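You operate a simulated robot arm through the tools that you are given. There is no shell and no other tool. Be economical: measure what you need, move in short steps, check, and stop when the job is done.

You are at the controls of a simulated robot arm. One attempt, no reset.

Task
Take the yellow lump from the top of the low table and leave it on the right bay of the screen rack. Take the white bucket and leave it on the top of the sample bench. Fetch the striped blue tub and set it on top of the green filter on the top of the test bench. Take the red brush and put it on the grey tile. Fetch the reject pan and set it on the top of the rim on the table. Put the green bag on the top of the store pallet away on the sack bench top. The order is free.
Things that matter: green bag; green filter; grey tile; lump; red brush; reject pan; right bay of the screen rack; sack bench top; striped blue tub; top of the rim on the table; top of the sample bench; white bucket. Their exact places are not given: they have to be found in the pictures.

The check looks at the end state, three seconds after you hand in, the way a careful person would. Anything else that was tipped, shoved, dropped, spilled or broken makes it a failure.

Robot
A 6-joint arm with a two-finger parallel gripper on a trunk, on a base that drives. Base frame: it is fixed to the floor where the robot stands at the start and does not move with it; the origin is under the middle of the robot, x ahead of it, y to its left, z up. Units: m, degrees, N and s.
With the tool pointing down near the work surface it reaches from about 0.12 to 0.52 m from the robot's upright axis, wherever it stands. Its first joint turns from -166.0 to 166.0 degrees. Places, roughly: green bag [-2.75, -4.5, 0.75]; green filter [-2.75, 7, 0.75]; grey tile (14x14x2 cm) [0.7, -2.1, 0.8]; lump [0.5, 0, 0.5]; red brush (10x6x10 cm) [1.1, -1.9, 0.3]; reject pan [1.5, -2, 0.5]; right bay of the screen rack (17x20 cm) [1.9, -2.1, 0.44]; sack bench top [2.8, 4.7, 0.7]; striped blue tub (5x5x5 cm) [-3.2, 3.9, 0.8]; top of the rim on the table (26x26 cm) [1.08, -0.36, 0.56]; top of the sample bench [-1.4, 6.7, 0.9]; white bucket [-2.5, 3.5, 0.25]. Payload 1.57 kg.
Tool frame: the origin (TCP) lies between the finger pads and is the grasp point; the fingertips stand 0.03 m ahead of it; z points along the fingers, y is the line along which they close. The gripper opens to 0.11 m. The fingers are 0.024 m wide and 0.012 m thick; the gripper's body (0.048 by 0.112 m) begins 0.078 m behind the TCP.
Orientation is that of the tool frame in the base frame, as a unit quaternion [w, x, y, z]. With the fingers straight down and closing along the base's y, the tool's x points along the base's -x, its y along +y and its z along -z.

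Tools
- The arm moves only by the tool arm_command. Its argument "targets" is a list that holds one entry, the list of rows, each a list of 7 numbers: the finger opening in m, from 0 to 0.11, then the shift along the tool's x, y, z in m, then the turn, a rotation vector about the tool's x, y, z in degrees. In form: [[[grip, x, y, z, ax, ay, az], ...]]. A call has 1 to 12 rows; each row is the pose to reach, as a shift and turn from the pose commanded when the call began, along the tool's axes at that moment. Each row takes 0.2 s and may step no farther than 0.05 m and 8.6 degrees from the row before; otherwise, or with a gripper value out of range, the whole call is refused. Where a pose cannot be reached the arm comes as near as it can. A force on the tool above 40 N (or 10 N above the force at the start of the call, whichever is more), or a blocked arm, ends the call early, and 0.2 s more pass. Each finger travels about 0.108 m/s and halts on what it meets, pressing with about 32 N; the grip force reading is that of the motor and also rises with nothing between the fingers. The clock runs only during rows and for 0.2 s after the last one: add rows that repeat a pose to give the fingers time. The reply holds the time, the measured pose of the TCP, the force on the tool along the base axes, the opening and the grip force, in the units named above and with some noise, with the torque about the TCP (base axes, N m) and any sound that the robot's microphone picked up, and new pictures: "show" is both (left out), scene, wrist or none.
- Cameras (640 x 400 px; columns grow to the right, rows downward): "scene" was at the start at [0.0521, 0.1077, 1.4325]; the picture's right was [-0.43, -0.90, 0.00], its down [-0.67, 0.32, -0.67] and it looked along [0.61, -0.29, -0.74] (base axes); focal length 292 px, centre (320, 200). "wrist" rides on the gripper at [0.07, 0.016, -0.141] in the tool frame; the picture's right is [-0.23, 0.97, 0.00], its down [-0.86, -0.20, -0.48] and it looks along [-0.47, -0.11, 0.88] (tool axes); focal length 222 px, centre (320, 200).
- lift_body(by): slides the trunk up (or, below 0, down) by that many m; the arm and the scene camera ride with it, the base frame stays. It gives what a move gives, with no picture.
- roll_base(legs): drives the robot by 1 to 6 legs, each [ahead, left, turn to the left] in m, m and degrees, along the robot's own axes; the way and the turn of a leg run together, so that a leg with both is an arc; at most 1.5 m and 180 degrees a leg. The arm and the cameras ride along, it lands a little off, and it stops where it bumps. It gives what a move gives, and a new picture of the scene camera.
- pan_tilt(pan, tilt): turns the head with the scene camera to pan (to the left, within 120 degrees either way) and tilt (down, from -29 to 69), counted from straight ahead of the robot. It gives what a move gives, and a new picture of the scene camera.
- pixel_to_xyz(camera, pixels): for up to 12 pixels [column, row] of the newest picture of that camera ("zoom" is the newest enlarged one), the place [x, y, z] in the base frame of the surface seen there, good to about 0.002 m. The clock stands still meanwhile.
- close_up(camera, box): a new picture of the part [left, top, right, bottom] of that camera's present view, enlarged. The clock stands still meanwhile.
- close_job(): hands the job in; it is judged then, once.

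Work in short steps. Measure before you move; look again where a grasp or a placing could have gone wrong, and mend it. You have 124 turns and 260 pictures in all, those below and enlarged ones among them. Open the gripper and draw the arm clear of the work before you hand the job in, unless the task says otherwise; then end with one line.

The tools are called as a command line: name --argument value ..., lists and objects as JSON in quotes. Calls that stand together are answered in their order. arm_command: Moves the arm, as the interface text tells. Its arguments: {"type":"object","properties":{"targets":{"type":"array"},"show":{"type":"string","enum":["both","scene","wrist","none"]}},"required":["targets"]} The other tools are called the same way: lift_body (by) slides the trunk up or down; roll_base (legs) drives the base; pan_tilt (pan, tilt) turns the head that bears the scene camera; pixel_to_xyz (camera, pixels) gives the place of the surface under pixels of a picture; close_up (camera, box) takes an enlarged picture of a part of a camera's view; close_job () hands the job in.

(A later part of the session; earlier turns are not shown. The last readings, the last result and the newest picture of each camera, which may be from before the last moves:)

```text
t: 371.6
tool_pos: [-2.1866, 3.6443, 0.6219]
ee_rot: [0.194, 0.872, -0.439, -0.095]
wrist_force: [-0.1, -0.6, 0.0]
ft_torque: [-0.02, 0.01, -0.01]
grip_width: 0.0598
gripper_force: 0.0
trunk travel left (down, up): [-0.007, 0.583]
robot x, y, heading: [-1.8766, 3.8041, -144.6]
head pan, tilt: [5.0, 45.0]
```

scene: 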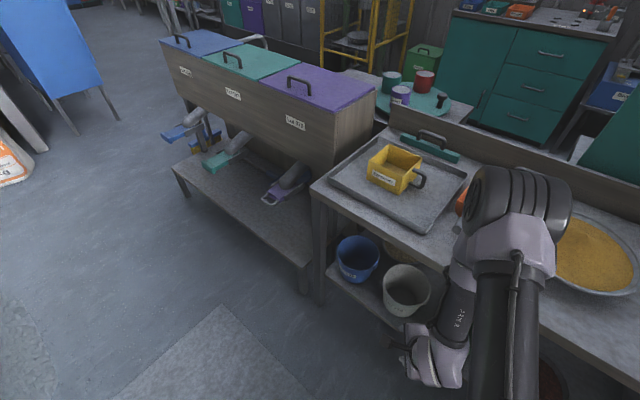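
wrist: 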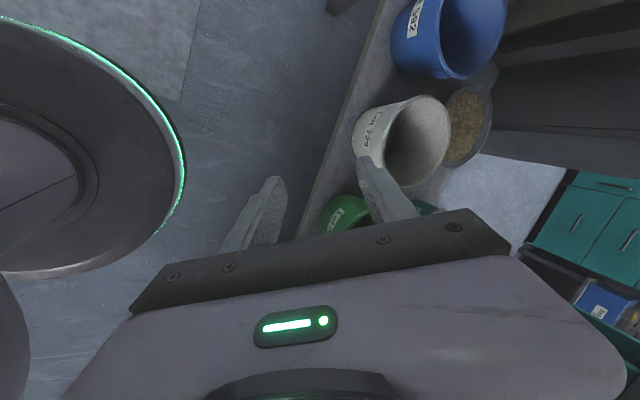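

I measure the bucket's rim in both views.

pixel_to_xyz --camera "wrist" --pixels '[[392, 104], [381, 130], [392, 165], [445, 105], [448, 140], [424, 180], [412, 97], [370, 135], [357, 150], [420, 140]]'

pixel_to_xyz --camera "scene" --pixels '[[384, 285], [407, 266], [429, 285], [400, 310], [405, 290], [398, 318]]'

close_up --camera "wrist" --box '[300, 40, 500, 240]'

```text
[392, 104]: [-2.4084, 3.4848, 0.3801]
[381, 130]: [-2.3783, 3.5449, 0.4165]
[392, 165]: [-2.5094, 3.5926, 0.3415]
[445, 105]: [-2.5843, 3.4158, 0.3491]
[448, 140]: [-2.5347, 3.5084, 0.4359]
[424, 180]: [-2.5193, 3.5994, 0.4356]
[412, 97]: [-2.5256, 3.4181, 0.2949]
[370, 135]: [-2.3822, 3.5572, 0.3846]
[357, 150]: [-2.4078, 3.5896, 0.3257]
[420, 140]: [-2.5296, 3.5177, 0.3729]
```

```text
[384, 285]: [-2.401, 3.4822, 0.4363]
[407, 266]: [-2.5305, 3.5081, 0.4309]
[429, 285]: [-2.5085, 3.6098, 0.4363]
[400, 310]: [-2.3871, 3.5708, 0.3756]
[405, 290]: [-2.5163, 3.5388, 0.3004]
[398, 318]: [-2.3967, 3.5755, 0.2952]
```

```text
2.00 times, centred on (400, 140) of wrist
```

zoom: 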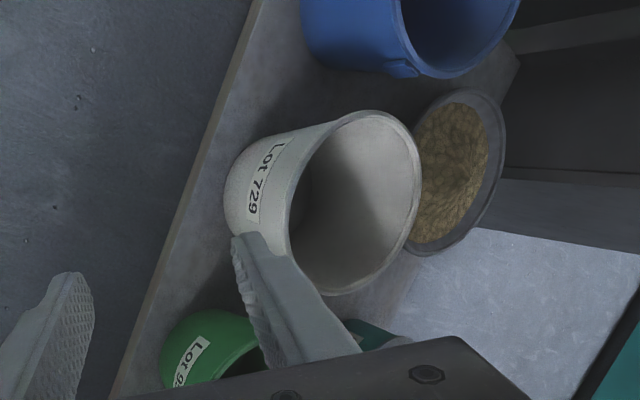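

Bucket centre (−2.458,3.543), rim radius 0.083, empty, rim z 0.436. I plan an 18° tilt grip on the rim nearest me; first lower the tool to z≈0.478 and adjust tilt, then nudge the base closer.

arm_command --targets '[[[0.05, -0.01, -0.02, 0.0435, 2.5, 0, 0], [0.05, -0.02, -0.04, 0.087, 5, 0, 0], [0.05, -0.03, -0.061, 0.1305, 7, 0, 0]]]' --show "none"

roll_base --legs '[[0.09, -0.05, 0]]'

arm_command --targets '[[[0.05, 0, 0, 0, 0, 0, 0]]]' --show "wrist"

```text
t: 372.4
tool_pos: [-2.2045, 3.6689, 0.4761]
ee_rot: [0.14, 0.883, -0.444, -0.069]
wrist_force: [0.0, -0.7, 0.9]
ft_torque: [0.03, 0.0, -0.02]
grip_width: 0.05
gripper_force: 0.0
trunk travel left (down, up): [-0.007, 0.583]
robot x, y, heading: [-1.8761, 3.8096, -144.6]
head pan, tilt: [5.0, 45.0]
```

```text
t: 373.5
tool_pos: [-2.3058, 3.6583, 0.4765]
ee_rot: [0.14, 0.882, -0.444, -0.068]
wrist_force: [-0.2, 0.3, 0.4]
ft_torque: [0.02, 0.01, -0.01]
grip_width: 0.05
gripper_force: 0.1
trunk travel left (down, up): [-0.007, 0.583]
robot x, y, heading: [-1.9729, 3.7942, -144.5]
head pan, tilt: [5.0, 45.0]
```

scene: 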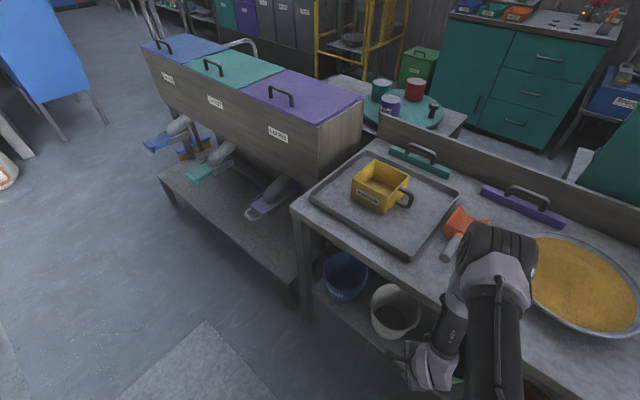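

```text
t: 373.9
tool_pos: [-2.3039, 3.6591, 0.4767]
ee_rot: [0.141, 0.882, -0.444, -0.069]
wrist_force: [-0.2, 0.6, -0.2]
ft_torque: [0.0, -0.02, 0.0]
grip_width: 0.0502
gripper_force: 0.1
trunk travel left (down, up): [-0.007, 0.583]
robot x, y, heading: [-1.9748, 3.7932, -144.7]
head pan, tilt: [5.0, 45.0]
```

wrist: 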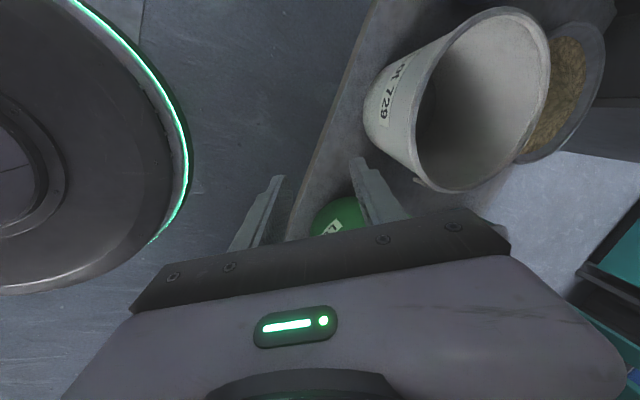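

I re-measure the rim with this closer view before moving in.

pixel_to_xyz --camera "wrist" --pixels '[[417, 110], [440, 45], [485, 12], [547, 80], [530, 140], [470, 189], [425, 165], [416, 140], [510, 165]]'

close_up --camera "wrist" --box '[340, 0, 580, 220]'

```text
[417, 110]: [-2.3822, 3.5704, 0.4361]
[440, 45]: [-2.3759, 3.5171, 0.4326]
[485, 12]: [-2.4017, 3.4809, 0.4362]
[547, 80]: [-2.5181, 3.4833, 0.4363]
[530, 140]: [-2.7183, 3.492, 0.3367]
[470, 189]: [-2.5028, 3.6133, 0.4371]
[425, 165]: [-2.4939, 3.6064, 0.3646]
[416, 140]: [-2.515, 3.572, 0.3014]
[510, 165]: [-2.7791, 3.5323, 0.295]
```

```text
1.82 times, centred on (460, 110) of wrist
```

zoom: 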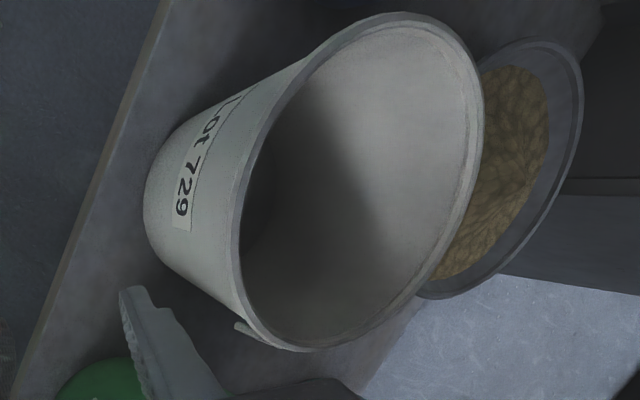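

The fit holds (centre (−2.458,3.542), R 0.083). I move in 0.095 horizontally.

arm_command --targets '[[[0.05, 0, 0.03, 0.0097, 0, 0, 0], [0.05, 0, 0.06, 0.0195, 0, 0, 0], [0.05, 0, 0.0905, 0.0294, 0, 0, 0]]]'

close_up --camera "scene" --box '[330, 200, 540, 400]'

```text
t: 374.9
tool_pos: [-2.3327, 3.6206, 0.4751]
ee_rot: [0.125, 0.883, -0.449, -0.057]
wrist_force: [0.3, 0.6, -0.7]
ft_torque: [0.0, -0.01, -0.04]
grip_width: 0.05
gripper_force: 0.1
trunk travel left (down, up): [-0.007, 0.583]
robot x, y, heading: [-1.9597, 3.7967, -144.7]
head pan, tilt: [5.0, 45.0]
stopped in row 3: the arm was blocked; the commanded pose is now the measured one
```

scene: 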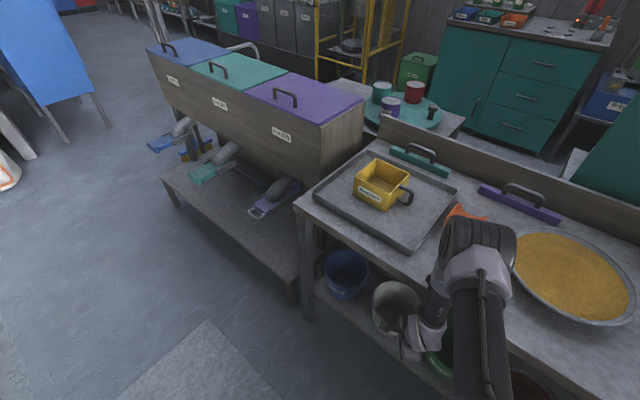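
wrist: 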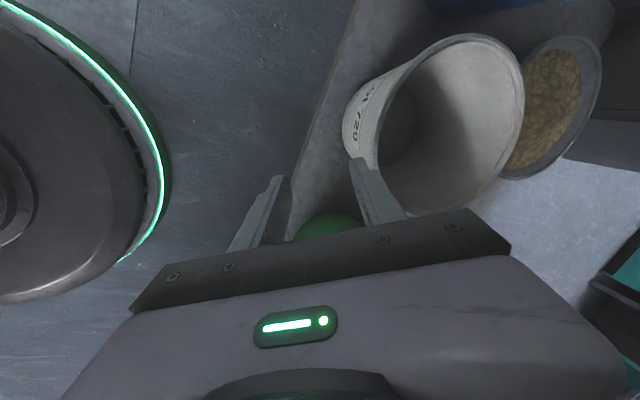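

```text
2.00 times, centred on (435, 300) of scene
```

zoom: 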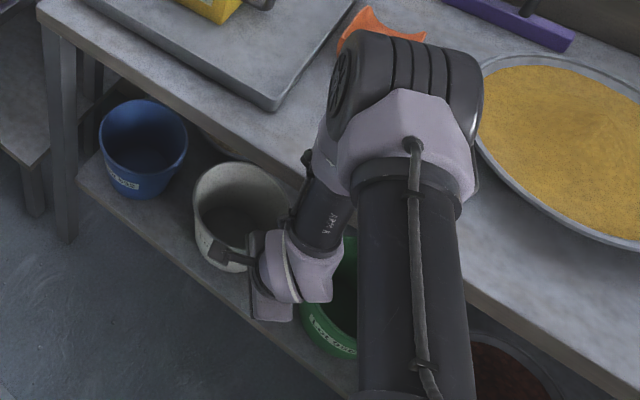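

The forearm met the bench edge because the base was too close. I back the base 0.09, and will reach with a straighter arm.

arm_command --targets '[[[0.05, 0, -0.03, -0.008, 0, 0, 0]]]' --show "none"

roll_base --legs '[[-0.09, 0, 0]]'

close_up --camera "scene" --box '[330, 150, 570, 400]'

```text
t: 375.3
tool_pos: [-2.3205, 3.6326, 0.4698]
ee_rot: [0.123, 0.884, -0.447, -0.057]
wrist_force: [0.2, 0.4, 0.4]
ft_torque: [0.01, 0.01, 0.04]
grip_width: 0.0502
gripper_force: 0.1
trunk travel left (down, up): [-0.007, 0.583]
robot x, y, heading: [-1.9644, 3.7932, -144.5]
head pan, tilt: [5.0, 45.0]
```

```text
t: 376.4
tool_pos: [-2.2481, 3.6869, 0.4689]
ee_rot: [0.122, 0.884, -0.449, -0.055]
wrist_force: [0.0, -0.3, -0.4]
ft_torque: [-0.01, -0.02, 0.03]
grip_width: 0.0501
gripper_force: 0.1
trunk travel left (down, up): [-0.007, 0.583]
robot x, y, heading: [-1.8887, 3.8461, -144.7]
head pan, tilt: [5.0, 45.0]
```

scene: 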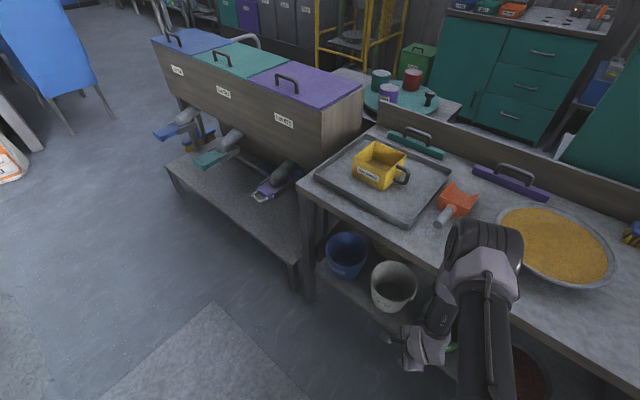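

```text
1.60 times, centred on (450, 275) of scene
```

zoom: 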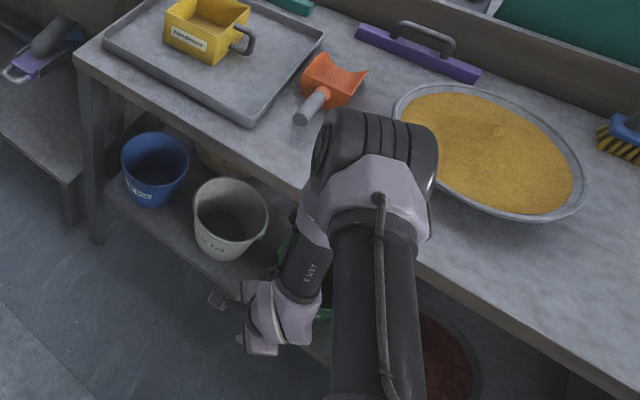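

I nudge 0.03 forward and extend the arm to the rim at z≈0.478.

roll_base --legs '[[0.03, 0, 0]]'

arm_command --targets '[[[0.05, -0.002, 0.032, 0.006, 0, 0, 0], [0.05, -0.005, 0.065, 0.0125, 0, 0, 0], [0.05, -0.007, 0.098, 0.019, 0, 0, 0], [0.05, -0.0098, 0.1297, 0.025, 0, 0, 0]]]'

```text
t: 377.3
tool_pos: [-2.2725, 3.6702, 0.4684]
ee_rot: [0.123, 0.883, -0.449, -0.055]
wrist_force: [-0.9, 0.6, -0.1]
ft_torque: [0.0, 0.02, 0.04]
grip_width: 0.0501
gripper_force: 0.1
trunk travel left (down, up): [-0.007, 0.583]
robot x, y, heading: [-1.9144, 3.8294, -144.8]
head pan, tilt: [5.0, 45.0]
```

scene: 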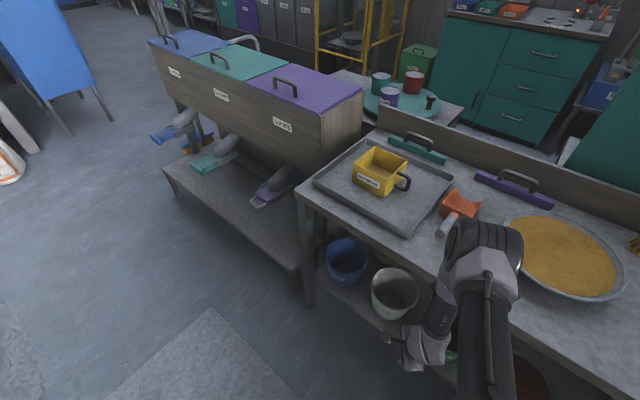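

```text
t: 378.5
tool_pos: [-2.331, 3.6221, 0.4659]
ee_rot: [0.091, 0.886, -0.454, -0.03]
wrist_force: [0.2, -0.3, -0.2]
ft_torque: [-0.01, -0.03, -0.03]
grip_width: 0.0501
gripper_force: 0.0
trunk travel left (down, up): [-0.007, 0.583]
robot x, y, heading: [-1.9031, 3.834, -144.7]
head pan, tilt: [5.0, 45.0]
stopped in row 4: the arm was blocked; the commanded pose is now the measured one
```

scene: 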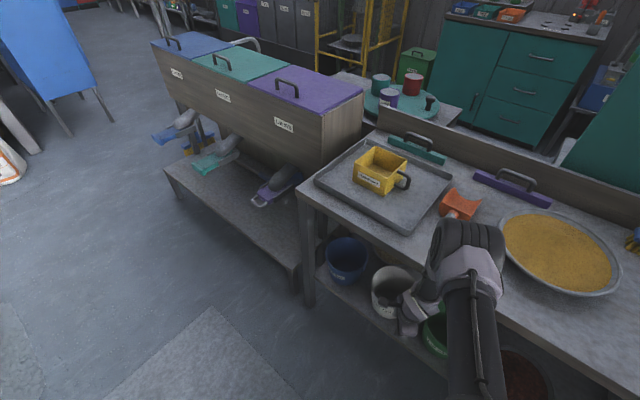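
wrist: 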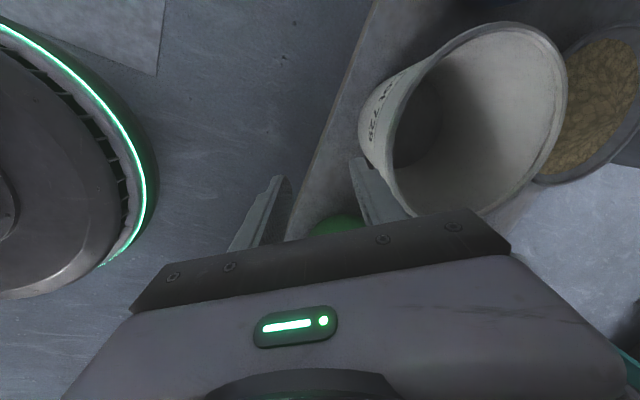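

Blocked again at the same place: the forearm near the bench edge. I change the grip: a 45° tilted tool with fingers closing sideways on the bucket's left rim wall, so the wrist stays well outside. First I retract and reorient.

arm_command --targets '[[[0.05, 0, -0.04, -0.02, 3.5, 0, 0], [0.05, 0, -0.08, -0.04, 7, 0, 0], [0.05, 0, -0.1, -0.08, 11, 0, 0]]]' --show "none"

roll_base --legs '[[-0.12, 0, 0]]'

arm_command --targets '[[[0.05, 0, 0, -0.01, 0, 0, -8.2], [0.05, 0, 0, -0.02, 0, 0, -16.4], [0.05, 0, 0, -0.03, 0, 0, -24.6], [0.05, 0, 0, -0.04, 0, 0, -32.8], [0.05, 0, 0, -0.05, 0, 0, -41], [0.05, 0, 0, -0.05, 0, 0, -49.2], [0.05, 0, 0, -0.05, 0, 0, -57.4], [0.05, 0, 0, -0.05, 0, 0, -65.6], [0.05, 0, 0, -0.05, 0, 0, -73.8], [0.05, 0, 0, -0.05, 0, 0, -82], [0.05, 0, 0, -0.05, 0, 0, -90]]]' --show "none"

arm_command --targets '[[[0.05, 0, 0, 0, 0, -7.5, 0], [0.05, 0, 0, 0, 0, -15, 0], [0.05, 0, 0, 0, 0, -22.5, 0], [0.05, 0, 0, 0, 0, -30, 0], [0.05, 0, 0, 0, 0, -37.5, 0], [0.05, 0, 0, 0, 0, -45, 0]]]' --show "wrist"

```text
t: 379.3
tool_pos: [-2.2503, 3.6882, 0.5241]
ee_rot: [0.007, 0.89, -0.456, 0.015]
wrist_force: [-0.4, -0.6, 1.0]
ft_torque: [0.01, 0.06, 0.02]
grip_width: 0.05
gripper_force: 0.1
trunk travel left (down, up): [-0.007, 0.583]
robot x, y, heading: [-1.9076, 3.8307, -144.7]
head pan, tilt: [5.0, 45.0]
```

```text
t: 380.5
tool_pos: [-2.1553, 3.7544, 0.5228]
ee_rot: [0.007, 0.89, -0.456, 0.015]
wrist_force: [-0.7, 0.3, -0.2]
ft_torque: [0.01, -0.03, 0.02]
grip_width: 0.05
gripper_force: 0.0
trunk travel left (down, up): [-0.007, 0.583]
robot x, y, heading: [-1.8163, 3.9042, -144.8]
head pan, tilt: [5.0, 45.0]
```

scene: 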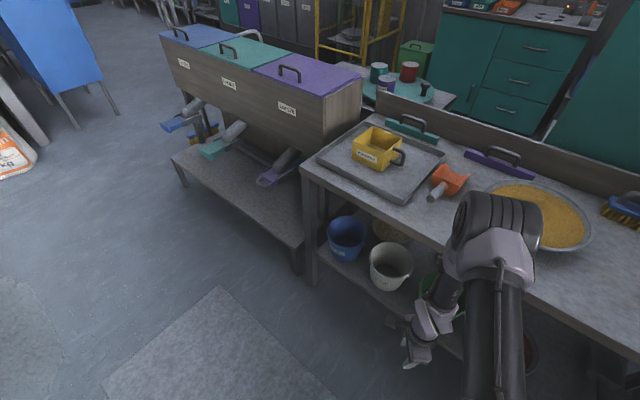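

```text
t: 382.9
tool_pos: [-2.1565, 3.7553, 0.5734]
ee_rot: [0.015, 0.952, 0.307, 0.006]
wrist_force: [-0.4, 0.0, 0.4]
ft_torque: [0.01, 0.0, 0.04]
grip_width: 0.05
gripper_force: 0.1
trunk travel left (down, up): [-0.007, 0.583]
robot x, y, heading: [-1.8124, 3.9012, -144.5]
head pan, tilt: [5.0, 45.0]
```

```text
t: 384.3
tool_pos: [-2.1608, 3.7554, 0.5756]
ee_rot: [0.129, 0.88, 0.276, -0.364]
wrist_force: [-0.8, 0.9, 1.0]
ft_torque: [0.03, 0.02, -0.01]
grip_width: 0.0498
gripper_force: 0.0
trunk travel left (down, up): [-0.007, 0.583]
robot x, y, heading: [-1.812, 3.9038, -144.7]
head pan, tilt: [5.0, 45.0]
```

wrist: 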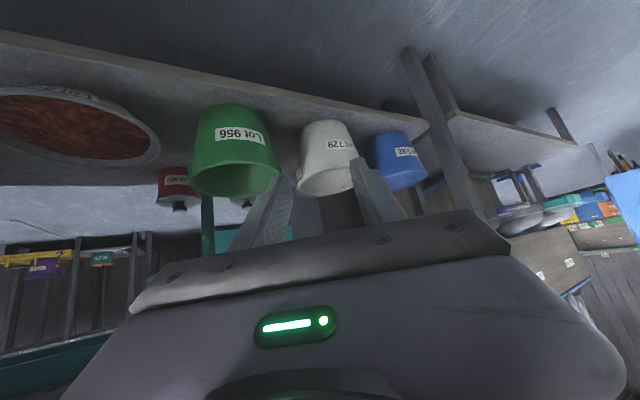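

Orientation is good (45° tilt). The grip point is the left rim (−2.410,3.4745,0.43). I drive to about (−1.93,3.77), then align with the wrist view.

roll_base --legs '[[0.176, 0.044, 0]]'

arm_command --targets '[[[0.05, -0.007, 0.009, 0.02, 0, 0, 0], [0.05, -0.014, 0.018, 0.04, 0, 0, 0], [0.05, -0.021, 0.027, 0.06, 0, 0, 0], [0.05, -0.028, 0.036, 0.08, 0, 0, 0]]]'

```text
t: 385.8
tool_pos: [-2.2786, 3.6131, 0.5745]
ee_rot: [0.132, 0.878, 0.282, -0.362]
wrist_force: [0.1, -0.4, -0.5]
ft_torque: [-0.01, -0.01, 0.01]
grip_width: 0.0499
gripper_force: 0.1
trunk travel left (down, up): [-0.007, 0.583]
robot x, y, heading: [-1.9354, 3.7614, -144.2]
head pan, tilt: [5.0, 45.0]
```

scene: 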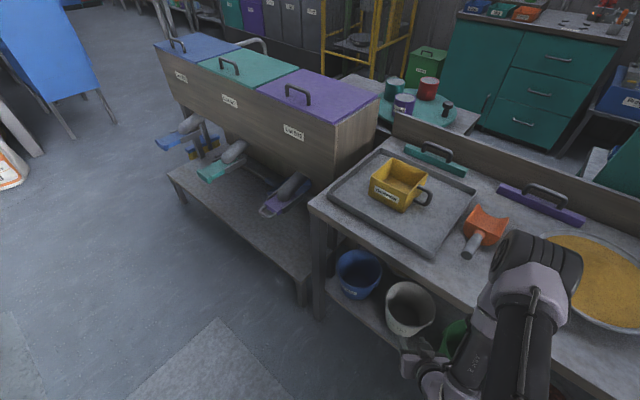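

```text
t: 386.8
tool_pos: [-2.3194, 3.5395, 0.5386]
ee_rot: [0.132, 0.878, 0.283, -0.363]
wrist_force: [0.0, 0.5, 0.0]
ft_torque: [-0.03, 0.03, -0.03]
grip_width: 0.05
gripper_force: 0.1
trunk travel left (down, up): [-0.007, 0.583]
robot x, y, heading: [-1.9332, 3.7616, -144.3]
head pan, tilt: [5.0, 45.0]
```

scene: 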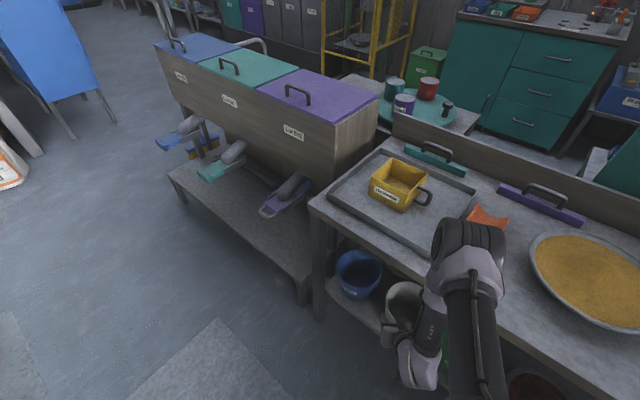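
wrist: 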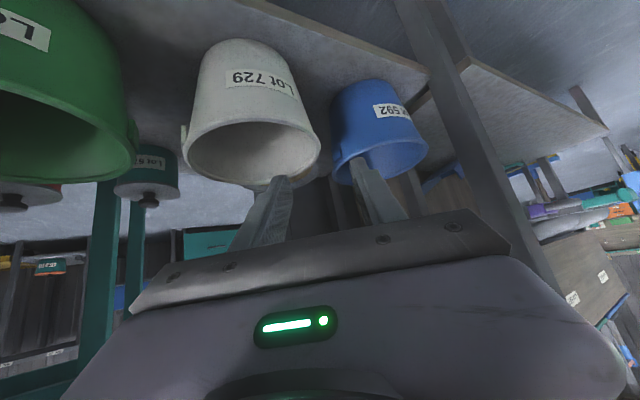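

The white bucket's side wall (318,140) lines up between the fingers. I advance 0.11 along the axis and look.

arm_command --targets '[[[0.05, 0, -0.001, 0.04, 0, 0, 0], [0.05, 0, -0.002, 0.08, 0, 0, 0], [0.05, 0, -0.004, 0.11, 0, 0, 0]]]'

```text
t: 387.6
tool_pos: [-2.3827, 3.4928, 0.4613]
ee_rot: [0.132, 0.878, 0.282, -0.362]
wrist_force: [0.3, -0.2, 0.5]
ft_torque: [-0.03, 0.01, -0.01]
grip_width: 0.0501
gripper_force: 0.1
trunk travel left (down, up): [-0.007, 0.583]
robot x, y, heading: [-1.9336, 3.7637, -144.1]
head pan, tilt: [5.0, 45.0]
```

scene: 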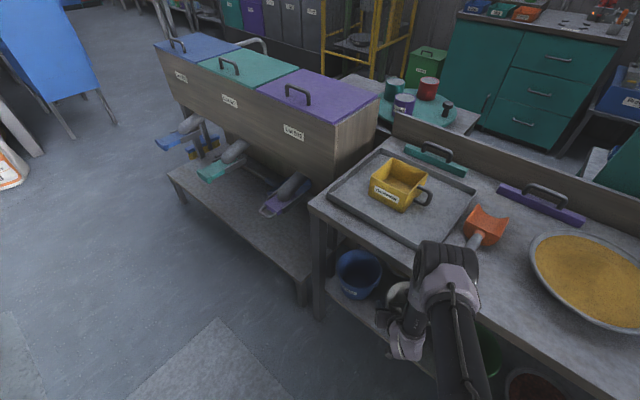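
wrist: 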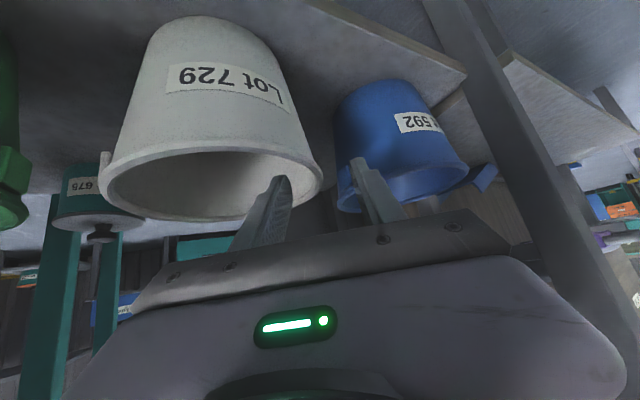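

The fingers straddle the rim. I go the last 0.04, close, and lift slightly.

arm_command --targets '[[[0.05, 0, 0, 0.02, 0, 0, 0], [0.05, 0, 0, 0.042, 0, 0, 0], [0.03, 0, 0, 0.042, 0, 0, 0], [0.01, 0, 0, 0.042, 0, 0, 0], [0.0, 0, 0, 0.042, 0, 0, 0], [0.0, 0, 0, 0.042, 0, 0, 0]]]' --show "wrist"

```text
t: 389.0
tool_pos: [-2.4068, 3.4739, 0.4321]
ee_rot: [0.133, 0.878, 0.284, -0.363]
wrist_force: [-0.8, -0.7, 0.5]
ft_torque: [0.14, 0.22, 0.1]
grip_width: 0.0137
gripper_force: 30.8
trunk travel left (down, up): [-0.007, 0.583]
robot x, y, heading: [-1.9352, 3.7616, -144.2]
head pan, tilt: [5.0, 45.0]
```

wrist: 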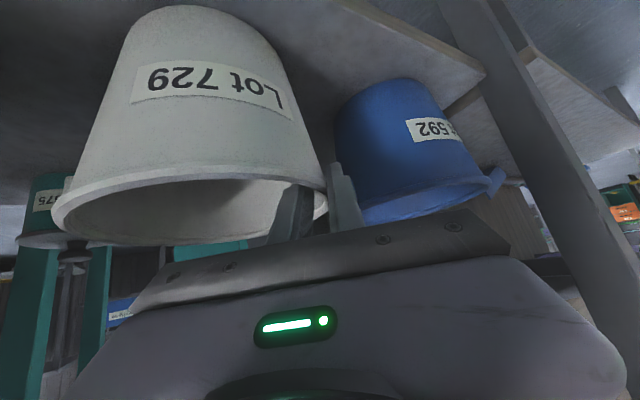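

Held (0.0137). I lift the trunk 0.04 and check before pulling out.

lift_body --by 0.04

arm_command --targets '[[[0.0, 0, 0, 0, 0, 0, 0]]]' --show "wrist"

```text
t: 389.9
tool_pos: [-2.4079, 3.4738, 0.4727]
ee_rot: [0.132, 0.879, 0.282, -0.362]
wrist_force: [0.7, -0.6, -1.5]
ft_torque: [-0.11, -0.07, 0.02]
grip_width: 0.0124
gripper_force: 28.2
trunk travel left (down, up): [-0.047, 0.543]
robot x, y, heading: [-1.9326, 3.7607, -144.3]
head pan, tilt: [5.0, 45.0]
```

```text
t: 390.3
tool_pos: [-2.4063, 3.4736, 0.471]
ee_rot: [0.132, 0.878, 0.282, -0.363]
wrist_force: [-0.6, 0.6, -2.1]
ft_torque: [-0.06, -0.12, -0.01]
grip_width: 0.0121
gripper_force: 29.7
trunk travel left (down, up): [-0.047, 0.543]
robot x, y, heading: [-1.9349, 3.763, -144.2]
head pan, tilt: [5.0, 45.0]
```

wrist: 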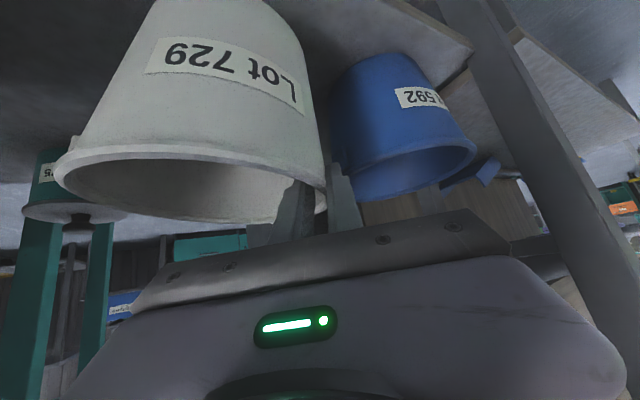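

Lifted (2 N). I pull it straight out in +x by 0.4 m, raise the trunk, and look.

roll_base --legs '[[-0.325, 0.234, 0]]'

lift_body --by 0.5

pan_tilt --pan 0 --tilt 50

```text
t: 392.8
tool_pos: [-2.0063, 3.4758, 0.4731]
ee_rot: [0.132, 0.878, 0.284, -0.362]
wrist_force: [0.1, 0.6, -2.3]
ft_torque: [-0.11, -0.05, -0.01]
grip_width: 0.0122
gripper_force: 29.6
trunk travel left (down, up): [-0.047, 0.543]
robot x, y, heading: [-1.5331, 3.765, -144.0]
head pan, tilt: [5.0, 45.0]
```

scene: 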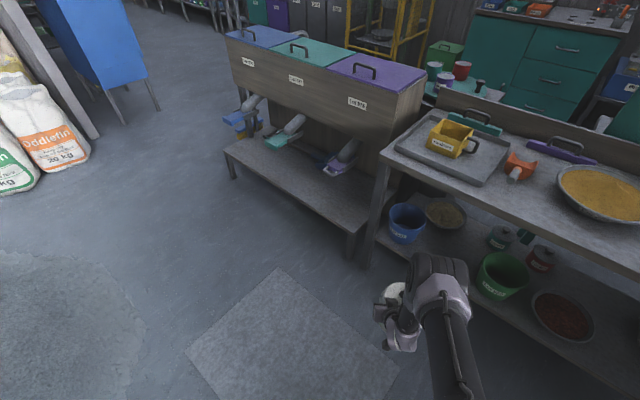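

```text
refused: 0.5 is not a number from -0.4 to 0.4
```

```text
t: 393.4
tool_pos: [-2.0058, 3.4759, 0.4715]
ee_rot: [0.133, 0.878, 0.284, -0.362]
wrist_force: [0.4, -0.5, -2.1]
ft_torque: [-0.09, -0.1, 0.0]
grip_width: 0.0121
gripper_force: 29.4
trunk travel left (down, up): [-0.047, 0.543]
robot x, y, heading: [-1.5309, 3.7689, -143.8]
head pan, tilt: [0.0, 50.0]
```

scene: 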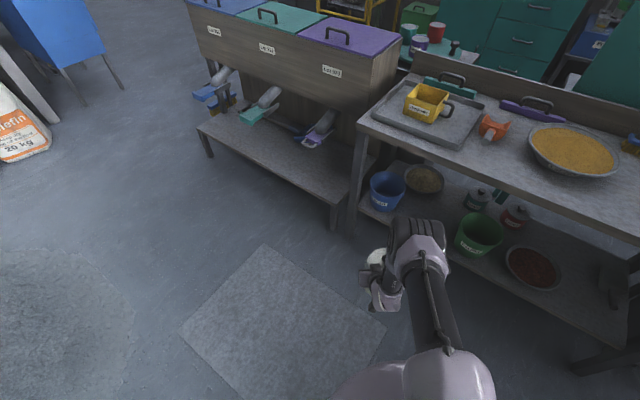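

The bucket is out. I raise the trunk in two steps and head for the sample bench to look for free space.

lift_body --by 0.4

lift_body --by 0.14

roll_base --legs '[[-0.5, 0, 0], [0, 0, -125], [0.5, 0, 0]]'

pan_tilt --pan 0 --tilt 35

```text
t: 397.2
tool_pos: [-2.0082, 3.4766, 0.8719]
ee_rot: [0.132, 0.878, 0.283, -0.363]
wrist_force: [1.3, 0.6, -1.5]
ft_torque: [-0.1, -0.06, 0.02]
grip_width: 0.0117
gripper_force: 28.8
trunk travel left (down, up): [-0.447, 0.143]
robot x, y, heading: [-1.5349, 3.7678, -144.3]
head pan, tilt: [0.0, 50.0]
```

```text
t: 398.9
tool_pos: [-2.0057, 3.4765, 1.0124]
ee_rot: [0.132, 0.878, 0.283, -0.363]
wrist_force: [0.2, 0.1, -1.3]
ft_torque: [-0.11, -0.08, -0.01]
grip_width: 0.012
gripper_force: 28.9
trunk travel left (down, up): [-0.587, 0.003]
robot x, y, heading: [-1.5341, 3.7688, -144.0]
head pan, tilt: [0.0, 50.0]
```

```text
t: 409.4
tool_pos: [-1.1485, 5.1, 1.0114]
ee_rot: [-0.256, 0.668, -0.636, -0.29]
wrist_force: [-0.8, 0.3, -1.4]
ft_torque: [-0.04, 0.08, 0.0]
grip_width: 0.0121
gripper_force: 29.3
trunk travel left (down, up): [-0.587, 0.003]
robot x, y, heading: [-1.1603, 4.5461, 92.6]
head pan, tilt: [0.0, 50.0]
```

scene: 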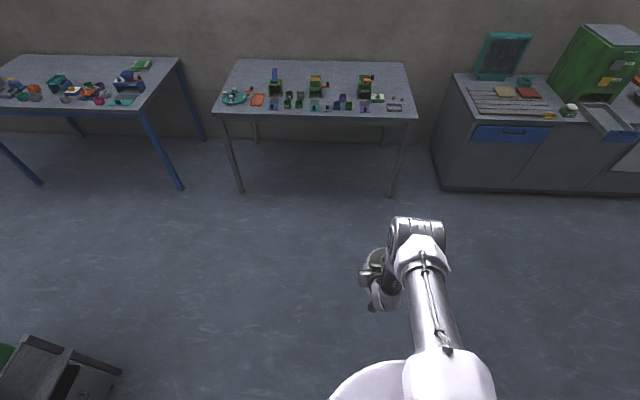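

```text
t: 410.2
tool_pos: [-1.1474, 5.0988, 1.0116]
ee_rot: [-0.256, 0.667, -0.637, -0.29]
wrist_force: [0.2, -0.4, -1.7]
ft_torque: [0.04, 0.12, 0.02]
grip_width: 0.0116
gripper_force: 29.4
trunk travel left (down, up): [-0.587, 0.003]
robot x, y, heading: [-1.1598, 4.5456, 92.9]
head pan, tilt: [0.0, 35.0]
```

scene: 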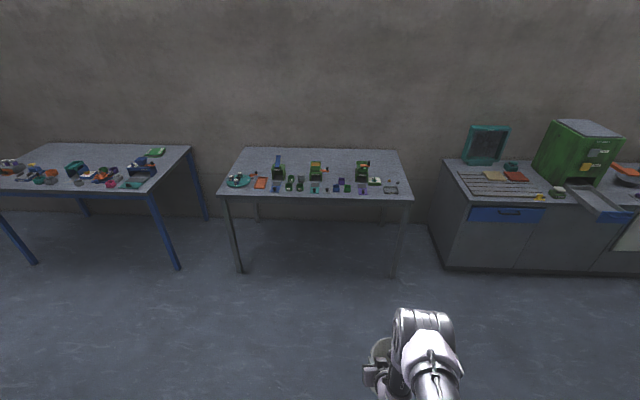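

The rear half of the sample bench is free. I measure bench corners and gaps on both ends.

pixel_to_xyz --camera "scene" --pixels '[[409, 192], [402, 155], [222, 193], [243, 155], [390, 170], [350, 165], [445, 165], [470, 200], [430, 240], [190, 150], [155, 190], [398, 185]]'

close_up --camera "scene" --box '[210, 140, 430, 280]'

```text
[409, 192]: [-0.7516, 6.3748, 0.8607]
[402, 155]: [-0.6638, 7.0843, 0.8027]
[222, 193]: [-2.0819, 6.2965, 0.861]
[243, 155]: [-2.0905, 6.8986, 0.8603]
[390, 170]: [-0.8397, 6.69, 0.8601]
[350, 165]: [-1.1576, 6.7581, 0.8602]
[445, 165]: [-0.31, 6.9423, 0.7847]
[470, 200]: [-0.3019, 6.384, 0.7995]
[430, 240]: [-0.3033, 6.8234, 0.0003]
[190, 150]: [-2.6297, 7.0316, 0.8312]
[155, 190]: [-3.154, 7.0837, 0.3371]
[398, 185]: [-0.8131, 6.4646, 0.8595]
```

```text
2.86 times, centred on (320, 210) of scene
```

zoom: 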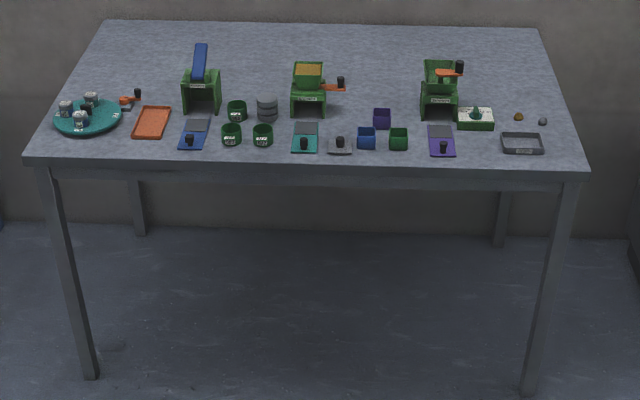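

I will set the bucket on the free rear-right part near (−0.82,6.72). I raise the arm 0.12 to clear the small items, turn square and drive up to the bench.

arm_command --targets '[[[0, -0.0285, 0.001, -0.028, 0, 0, 0], [0, -0.057, 0.002, -0.056, 0, 0, 0], [0, -0.0856, 0.0034, -0.0841, 0, 0, 0]]]' --show "none"

roll_base --legs '[[0, 0, -2.9], [0.6, -0.21, 0], [0.62, 0, 0]]'

pan_tilt --pan -5 --tilt 55

arm_command --targets '[[[0, 0, 0, 0, 0, 0, 0]]]' --show "wrist"

```text
t: 411.0
tool_pos: [-1.146, 5.1, 1.1309]
ee_rot: [-0.256, 0.667, -0.637, -0.289]
wrist_force: [-0.8, 0.6, -1.4]
ft_torque: [-0.06, 0.09, 0.01]
grip_width: 0.0118
gripper_force: 29.7
trunk travel left (down, up): [-0.587, 0.003]
robot x, y, heading: [-1.1608, 4.5469, 92.6]
head pan, tilt: [0.0, 35.0]
```

```text
t: 418.1
tool_pos: [-0.9159, 6.3213, 1.1315]
ee_rot: [0.263, -0.651, 0.653, 0.283]
wrist_force: [0.4, 0.1, -2.5]
ft_torque: [-0.02, 0.12, 0.0]
grip_width: 0.0118
gripper_force: 29.0
trunk travel left (down, up): [-0.587, 0.003]
robot x, y, heading: [-0.9601, 5.7662, 90.0]
head pan, tilt: [0.0, 35.0]
```

scene: 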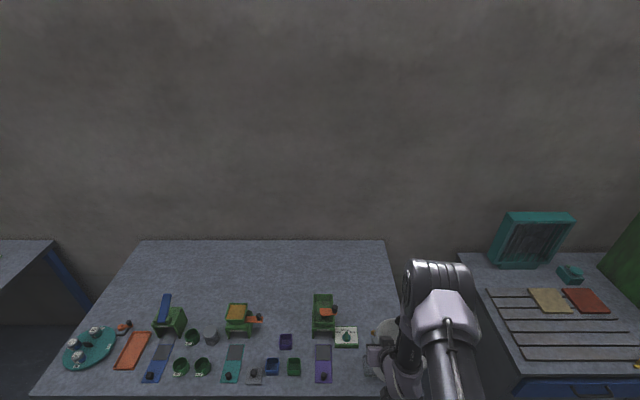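

```text
t: 418.9
tool_pos: [-0.9165, 6.3202, 1.1316]
ee_rot: [0.263, -0.651, 0.653, 0.283]
wrist_force: [0.1, 0.1, -1.1]
ft_torque: [-0.04, 0.13, -0.03]
grip_width: 0.012
gripper_force: 29.1
trunk travel left (down, up): [-0.587, 0.003]
robot x, y, heading: [-0.9565, 5.7686, 90.2]
head pan, tilt: [-5.0, 55.0]
```

scene: 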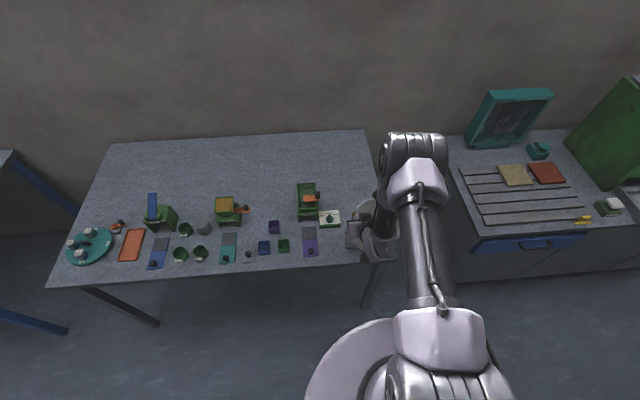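

```text
t: 419.3
tool_pos: [-0.9158, 6.3225, 1.1325]
ee_rot: [0.263, -0.652, 0.653, 0.283]
wrist_force: [-0.3, -0.1, -1.5]
ft_torque: [0.01, 0.12, 0.01]
grip_width: 0.0119
gripper_force: 28.8
trunk travel left (down, up): [-0.587, 0.003]
robot x, y, heading: [-0.9552, 5.7727, 90.3]
head pan, tilt: [-5.0, 55.0]
```

wrist: 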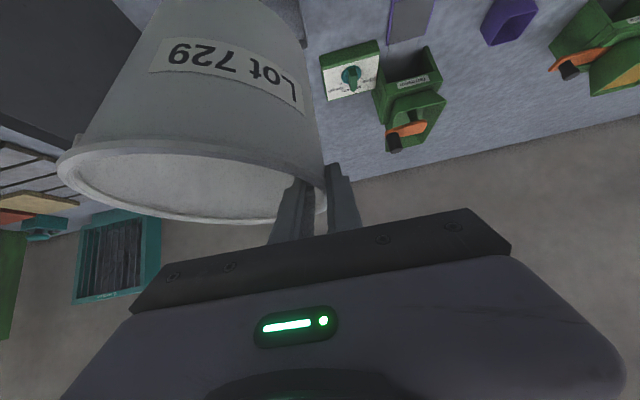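

I measure the bucket's rim for tilt and the feeder's nearest edge.

pixel_to_xyz --camera "wrist" --pixels '[[62, 178], [130, 149], [220, 153], [290, 175], [100, 205], [180, 219], [240, 222], [395, 145], [350, 90], [430, 100], [380, 60], [170, 70]]'

pixel_to_xyz --camera "scene" --pixels '[[372, 200], [370, 262], [366, 135], [320, 190], [330, 218], [348, 180], [385, 232]]'

```text
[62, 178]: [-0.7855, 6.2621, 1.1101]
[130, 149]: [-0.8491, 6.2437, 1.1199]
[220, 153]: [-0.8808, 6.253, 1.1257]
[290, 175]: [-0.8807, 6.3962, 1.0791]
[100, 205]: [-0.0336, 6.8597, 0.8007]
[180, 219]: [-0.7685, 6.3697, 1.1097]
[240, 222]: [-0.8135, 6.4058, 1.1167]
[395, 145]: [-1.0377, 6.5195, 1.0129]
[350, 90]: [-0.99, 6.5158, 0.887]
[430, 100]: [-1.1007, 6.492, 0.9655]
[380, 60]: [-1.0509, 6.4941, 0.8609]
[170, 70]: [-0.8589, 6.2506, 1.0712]
```

```text
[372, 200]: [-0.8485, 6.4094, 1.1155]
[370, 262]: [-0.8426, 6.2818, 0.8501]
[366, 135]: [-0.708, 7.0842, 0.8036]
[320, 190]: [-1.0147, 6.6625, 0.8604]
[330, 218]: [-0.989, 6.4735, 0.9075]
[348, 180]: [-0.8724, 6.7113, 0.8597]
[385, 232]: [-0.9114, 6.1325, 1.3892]
```

The bucket hangs 9° low on its right side; I will correct that. I drive 0.25 closer while high, then level the bucket and raise the arm 0.1 as I lower the trunk 0.1 for reach.

roll_base --legs '[[0.25, -0.01, 0]]'

arm_command --targets '[[[0, -0.0237, 0.001, -0.0234, 2.2, 0, -2.2], [0, -0.0474, 0.0018, -0.0467, 4.4, 0, -4.4], [0, -0.0712, 0.0027, -0.07, 6.5, 0.1, -6.6]]]' --show "none"

lift_body --by -0.12

arm_command --targets '[[[0, 0, 0, 0, 0, 0, 0]]]'

```text
t: 421.1
tool_pos: [-0.9036, 6.5669, 1.1311]
ee_rot: [0.263, -0.651, 0.653, 0.283]
wrist_force: [0.5, 0.5, -2.3]
ft_torque: [-0.01, 0.12, 0.01]
grip_width: 0.0118
gripper_force: 28.9
trunk travel left (down, up): [-0.587, 0.003]
robot x, y, heading: [-0.947, 6.0128, 90.0]
head pan, tilt: [-5.0, 55.0]
```

scene: 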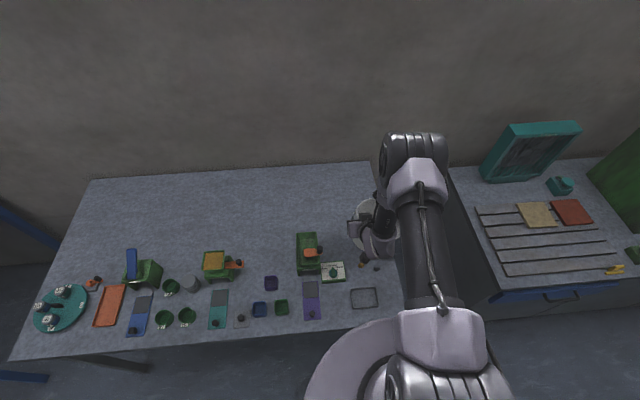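

```text
t: 421.9
tool_pos: [-0.904, 6.5669, 1.2306]
ee_rot: [-0.316, 0.671, -0.631, -0.228]
wrist_force: [0.0, 0.1, -1.7]
ft_torque: [-0.02, 0.1, -0.02]
grip_width: 0.0116
gripper_force: 29.3
trunk travel left (down, up): [-0.587, 0.003]
robot x, y, heading: [-0.9469, 6.0169, 89.9]
head pan, tilt: [-5.0, 55.0]
```

```text
t: 423.4
tool_pos: [-0.9035, 6.5674, 1.1104]
ee_rot: [-0.314, 0.672, -0.63, -0.229]
wrist_force: [0.0, 0.2, -2.2]
ft_torque: [-0.02, 0.15, -0.01]
grip_width: 0.0116
gripper_force: 29.7
trunk travel left (down, up): [-0.467, 0.123]
robot x, y, heading: [-0.947, 6.0116, 89.8]
head pan, tilt: [-5.0, 55.0]
```

```text
t: 423.8
tool_pos: [-0.9035, 6.5672, 1.1105]
ee_rot: [-0.315, 0.671, -0.631, -0.228]
wrist_force: [-0.3, 0.7, -1.5]
ft_torque: [-0.03, 0.16, 0.0]
grip_width: 0.0116
gripper_force: 29.1
trunk travel left (down, up): [-0.467, 0.123]
robot x, y, heading: [-0.949, 6.0152, 89.6]
head pan, tilt: [-5.0, 55.0]
```

scene: 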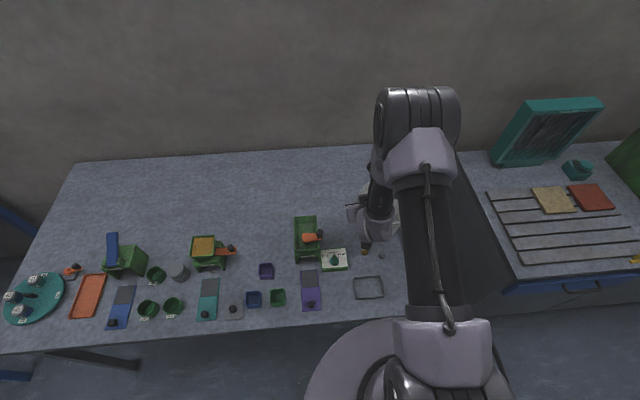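
wrist: 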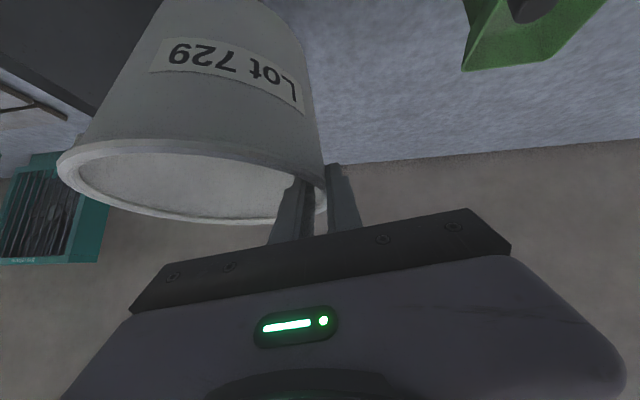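

I check the bucket's level, then move forward 0.14 and down 0.095.

pixel_to_xyz --camera "wrist" --pixels '[[62, 172], [120, 143], [220, 151], [180, 217], [120, 205], [250, 222]]'

arm_command --targets '[[[0, -0.033, 0, 0.033, 0, 0, 0], [0, -0.066, 0, 0.066, 0, 0, 0], [0, -0.0984, -0.0006, 0.0995, 0, 0, 0], [0, -0.0702, 0.005, 0.1274, 0, 0, 0], [0, -0.042, 0.0102, 0.1553, 0, 0, 0], [0, -0.0316, 0.0122, 0.1657, 0, 0, 0]]]' --show "scene"

```text
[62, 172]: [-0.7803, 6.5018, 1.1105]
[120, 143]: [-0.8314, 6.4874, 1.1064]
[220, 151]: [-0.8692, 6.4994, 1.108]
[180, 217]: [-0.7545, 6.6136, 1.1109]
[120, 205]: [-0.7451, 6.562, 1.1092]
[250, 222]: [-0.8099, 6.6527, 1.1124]
```

```text
t: 425.2
tool_pos: [-0.9039, 6.7069, 1.0148]
ee_rot: [-0.316, 0.671, -0.631, -0.228]
wrist_force: [0.5, -0.3, -1.6]
ft_torque: [-0.01, 0.15, -0.01]
grip_width: 0.0117
gripper_force: 29.1
trunk travel left (down, up): [-0.467, 0.123]
robot x, y, heading: [-0.9513, 6.0149, 89.9]
head pan, tilt: [-5.0, 55.0]
```

scene: 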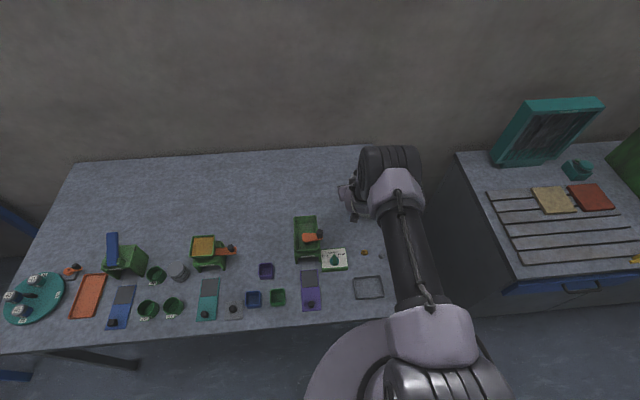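

Bucket is level and ~1 cm above the top. I lower it, release and withdraw along the axis.

arm_command --targets '[[[0, 0.0049, 0.001, 0.0049, 0, 0, 0], [0, 0.0081, 0.0016, 0.0081, 0, 0, 0], [0, 0.0084, 0.0016, 0.0084, 0, 0, 0], [0.02, 0.0084, 0.0016, 0.0084, 0, 0, 0], [0.035, 0.0084, 0.0016, 0.0084, 0, 0, 0], [0.05, 0.0084, 0.0016, 0.0084, 0, 0, 0], [0.05, 0.0084, 0.0016, 0.0084, 0, 0, 0], [0.05, 0.0084, 0.0016, -0.03, 0, 0, 0], [0.05, 0.0084, 0.0016, -0.075, 0, 0, 0], [0.05, 0.0084, 0.0016, -0.12, 0, 0, 0]]]' --show "wrist"

```text
t: 427.4
tool_pos: [-0.916, 6.6127, 1.0946]
ee_rot: [-0.316, 0.671, -0.631, -0.229]
wrist_force: [0.2, -1.1, -0.5]
ft_torque: [0.04, 0.01, 0.0]
grip_width: 0.0502
gripper_force: 0.1
trunk travel left (down, up): [-0.467, 0.123]
robot x, y, heading: [-0.9467, 6.0137, 89.9]
head pan, tilt: [-5.0, 55.0]
```

wrist: 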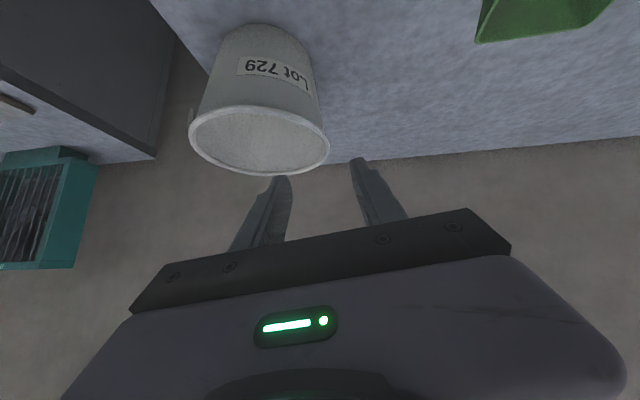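

The bucket stands upright on the sample bench. I back off, turn west and go to look for the striped blue tub.

roll_base --legs '[[-0.65, 0, 0], [0, 0, 90], [1.4, 0, 0], [0, 0, 60]]'

pan_tilt --pan 10 --tilt 40

```text
t: 444.1
tool_pos: [-2.6337, 4.7845, 1.094]
ee_rot: [0.144, 0.777, 0.494, -0.362]
wrist_force: [0.4, 0.2, 0.1]
ft_torque: [0.0, -0.02, 0.01]
grip_width: 0.0503
gripper_force: 0.0
trunk travel left (down, up): [-0.467, 0.123]
robot x, y, heading: [-2.318, 5.2944, -119.0]
head pan, tilt: [-5.0, 55.0]
```

scene: 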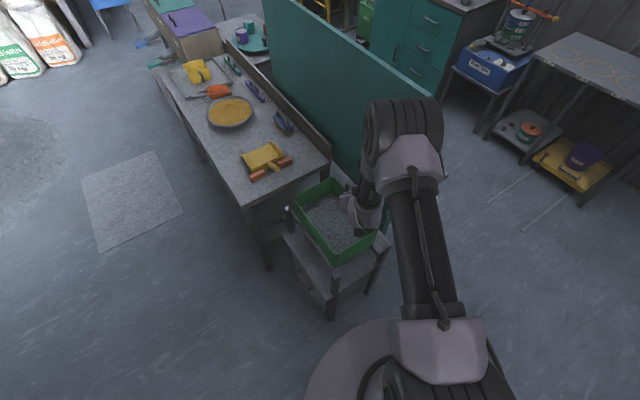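

```text
t: 444.9
tool_pos: [-2.6321, 4.7844, 1.0941]
ee_rot: [0.144, 0.777, 0.495, -0.362]
wrist_force: [0.2, -0.5, -1.6]
ft_torque: [-0.03, -0.02, 0.03]
grip_width: 0.0503
gripper_force: 0.0
trunk travel left (down, up): [-0.467, 0.123]
robot x, y, heading: [-2.3201, 5.2963, -118.8]
head pan, tilt: [10.0, 40.0]
```

scene: 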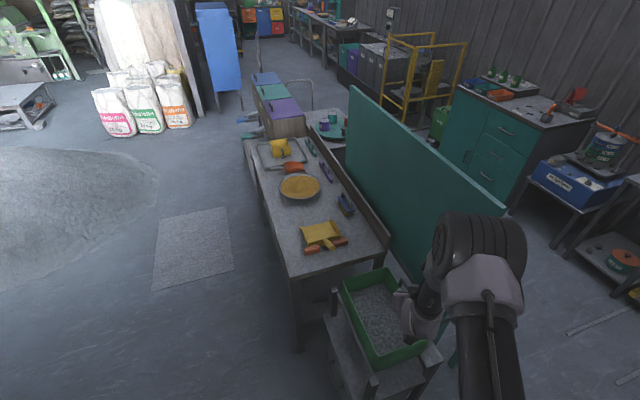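

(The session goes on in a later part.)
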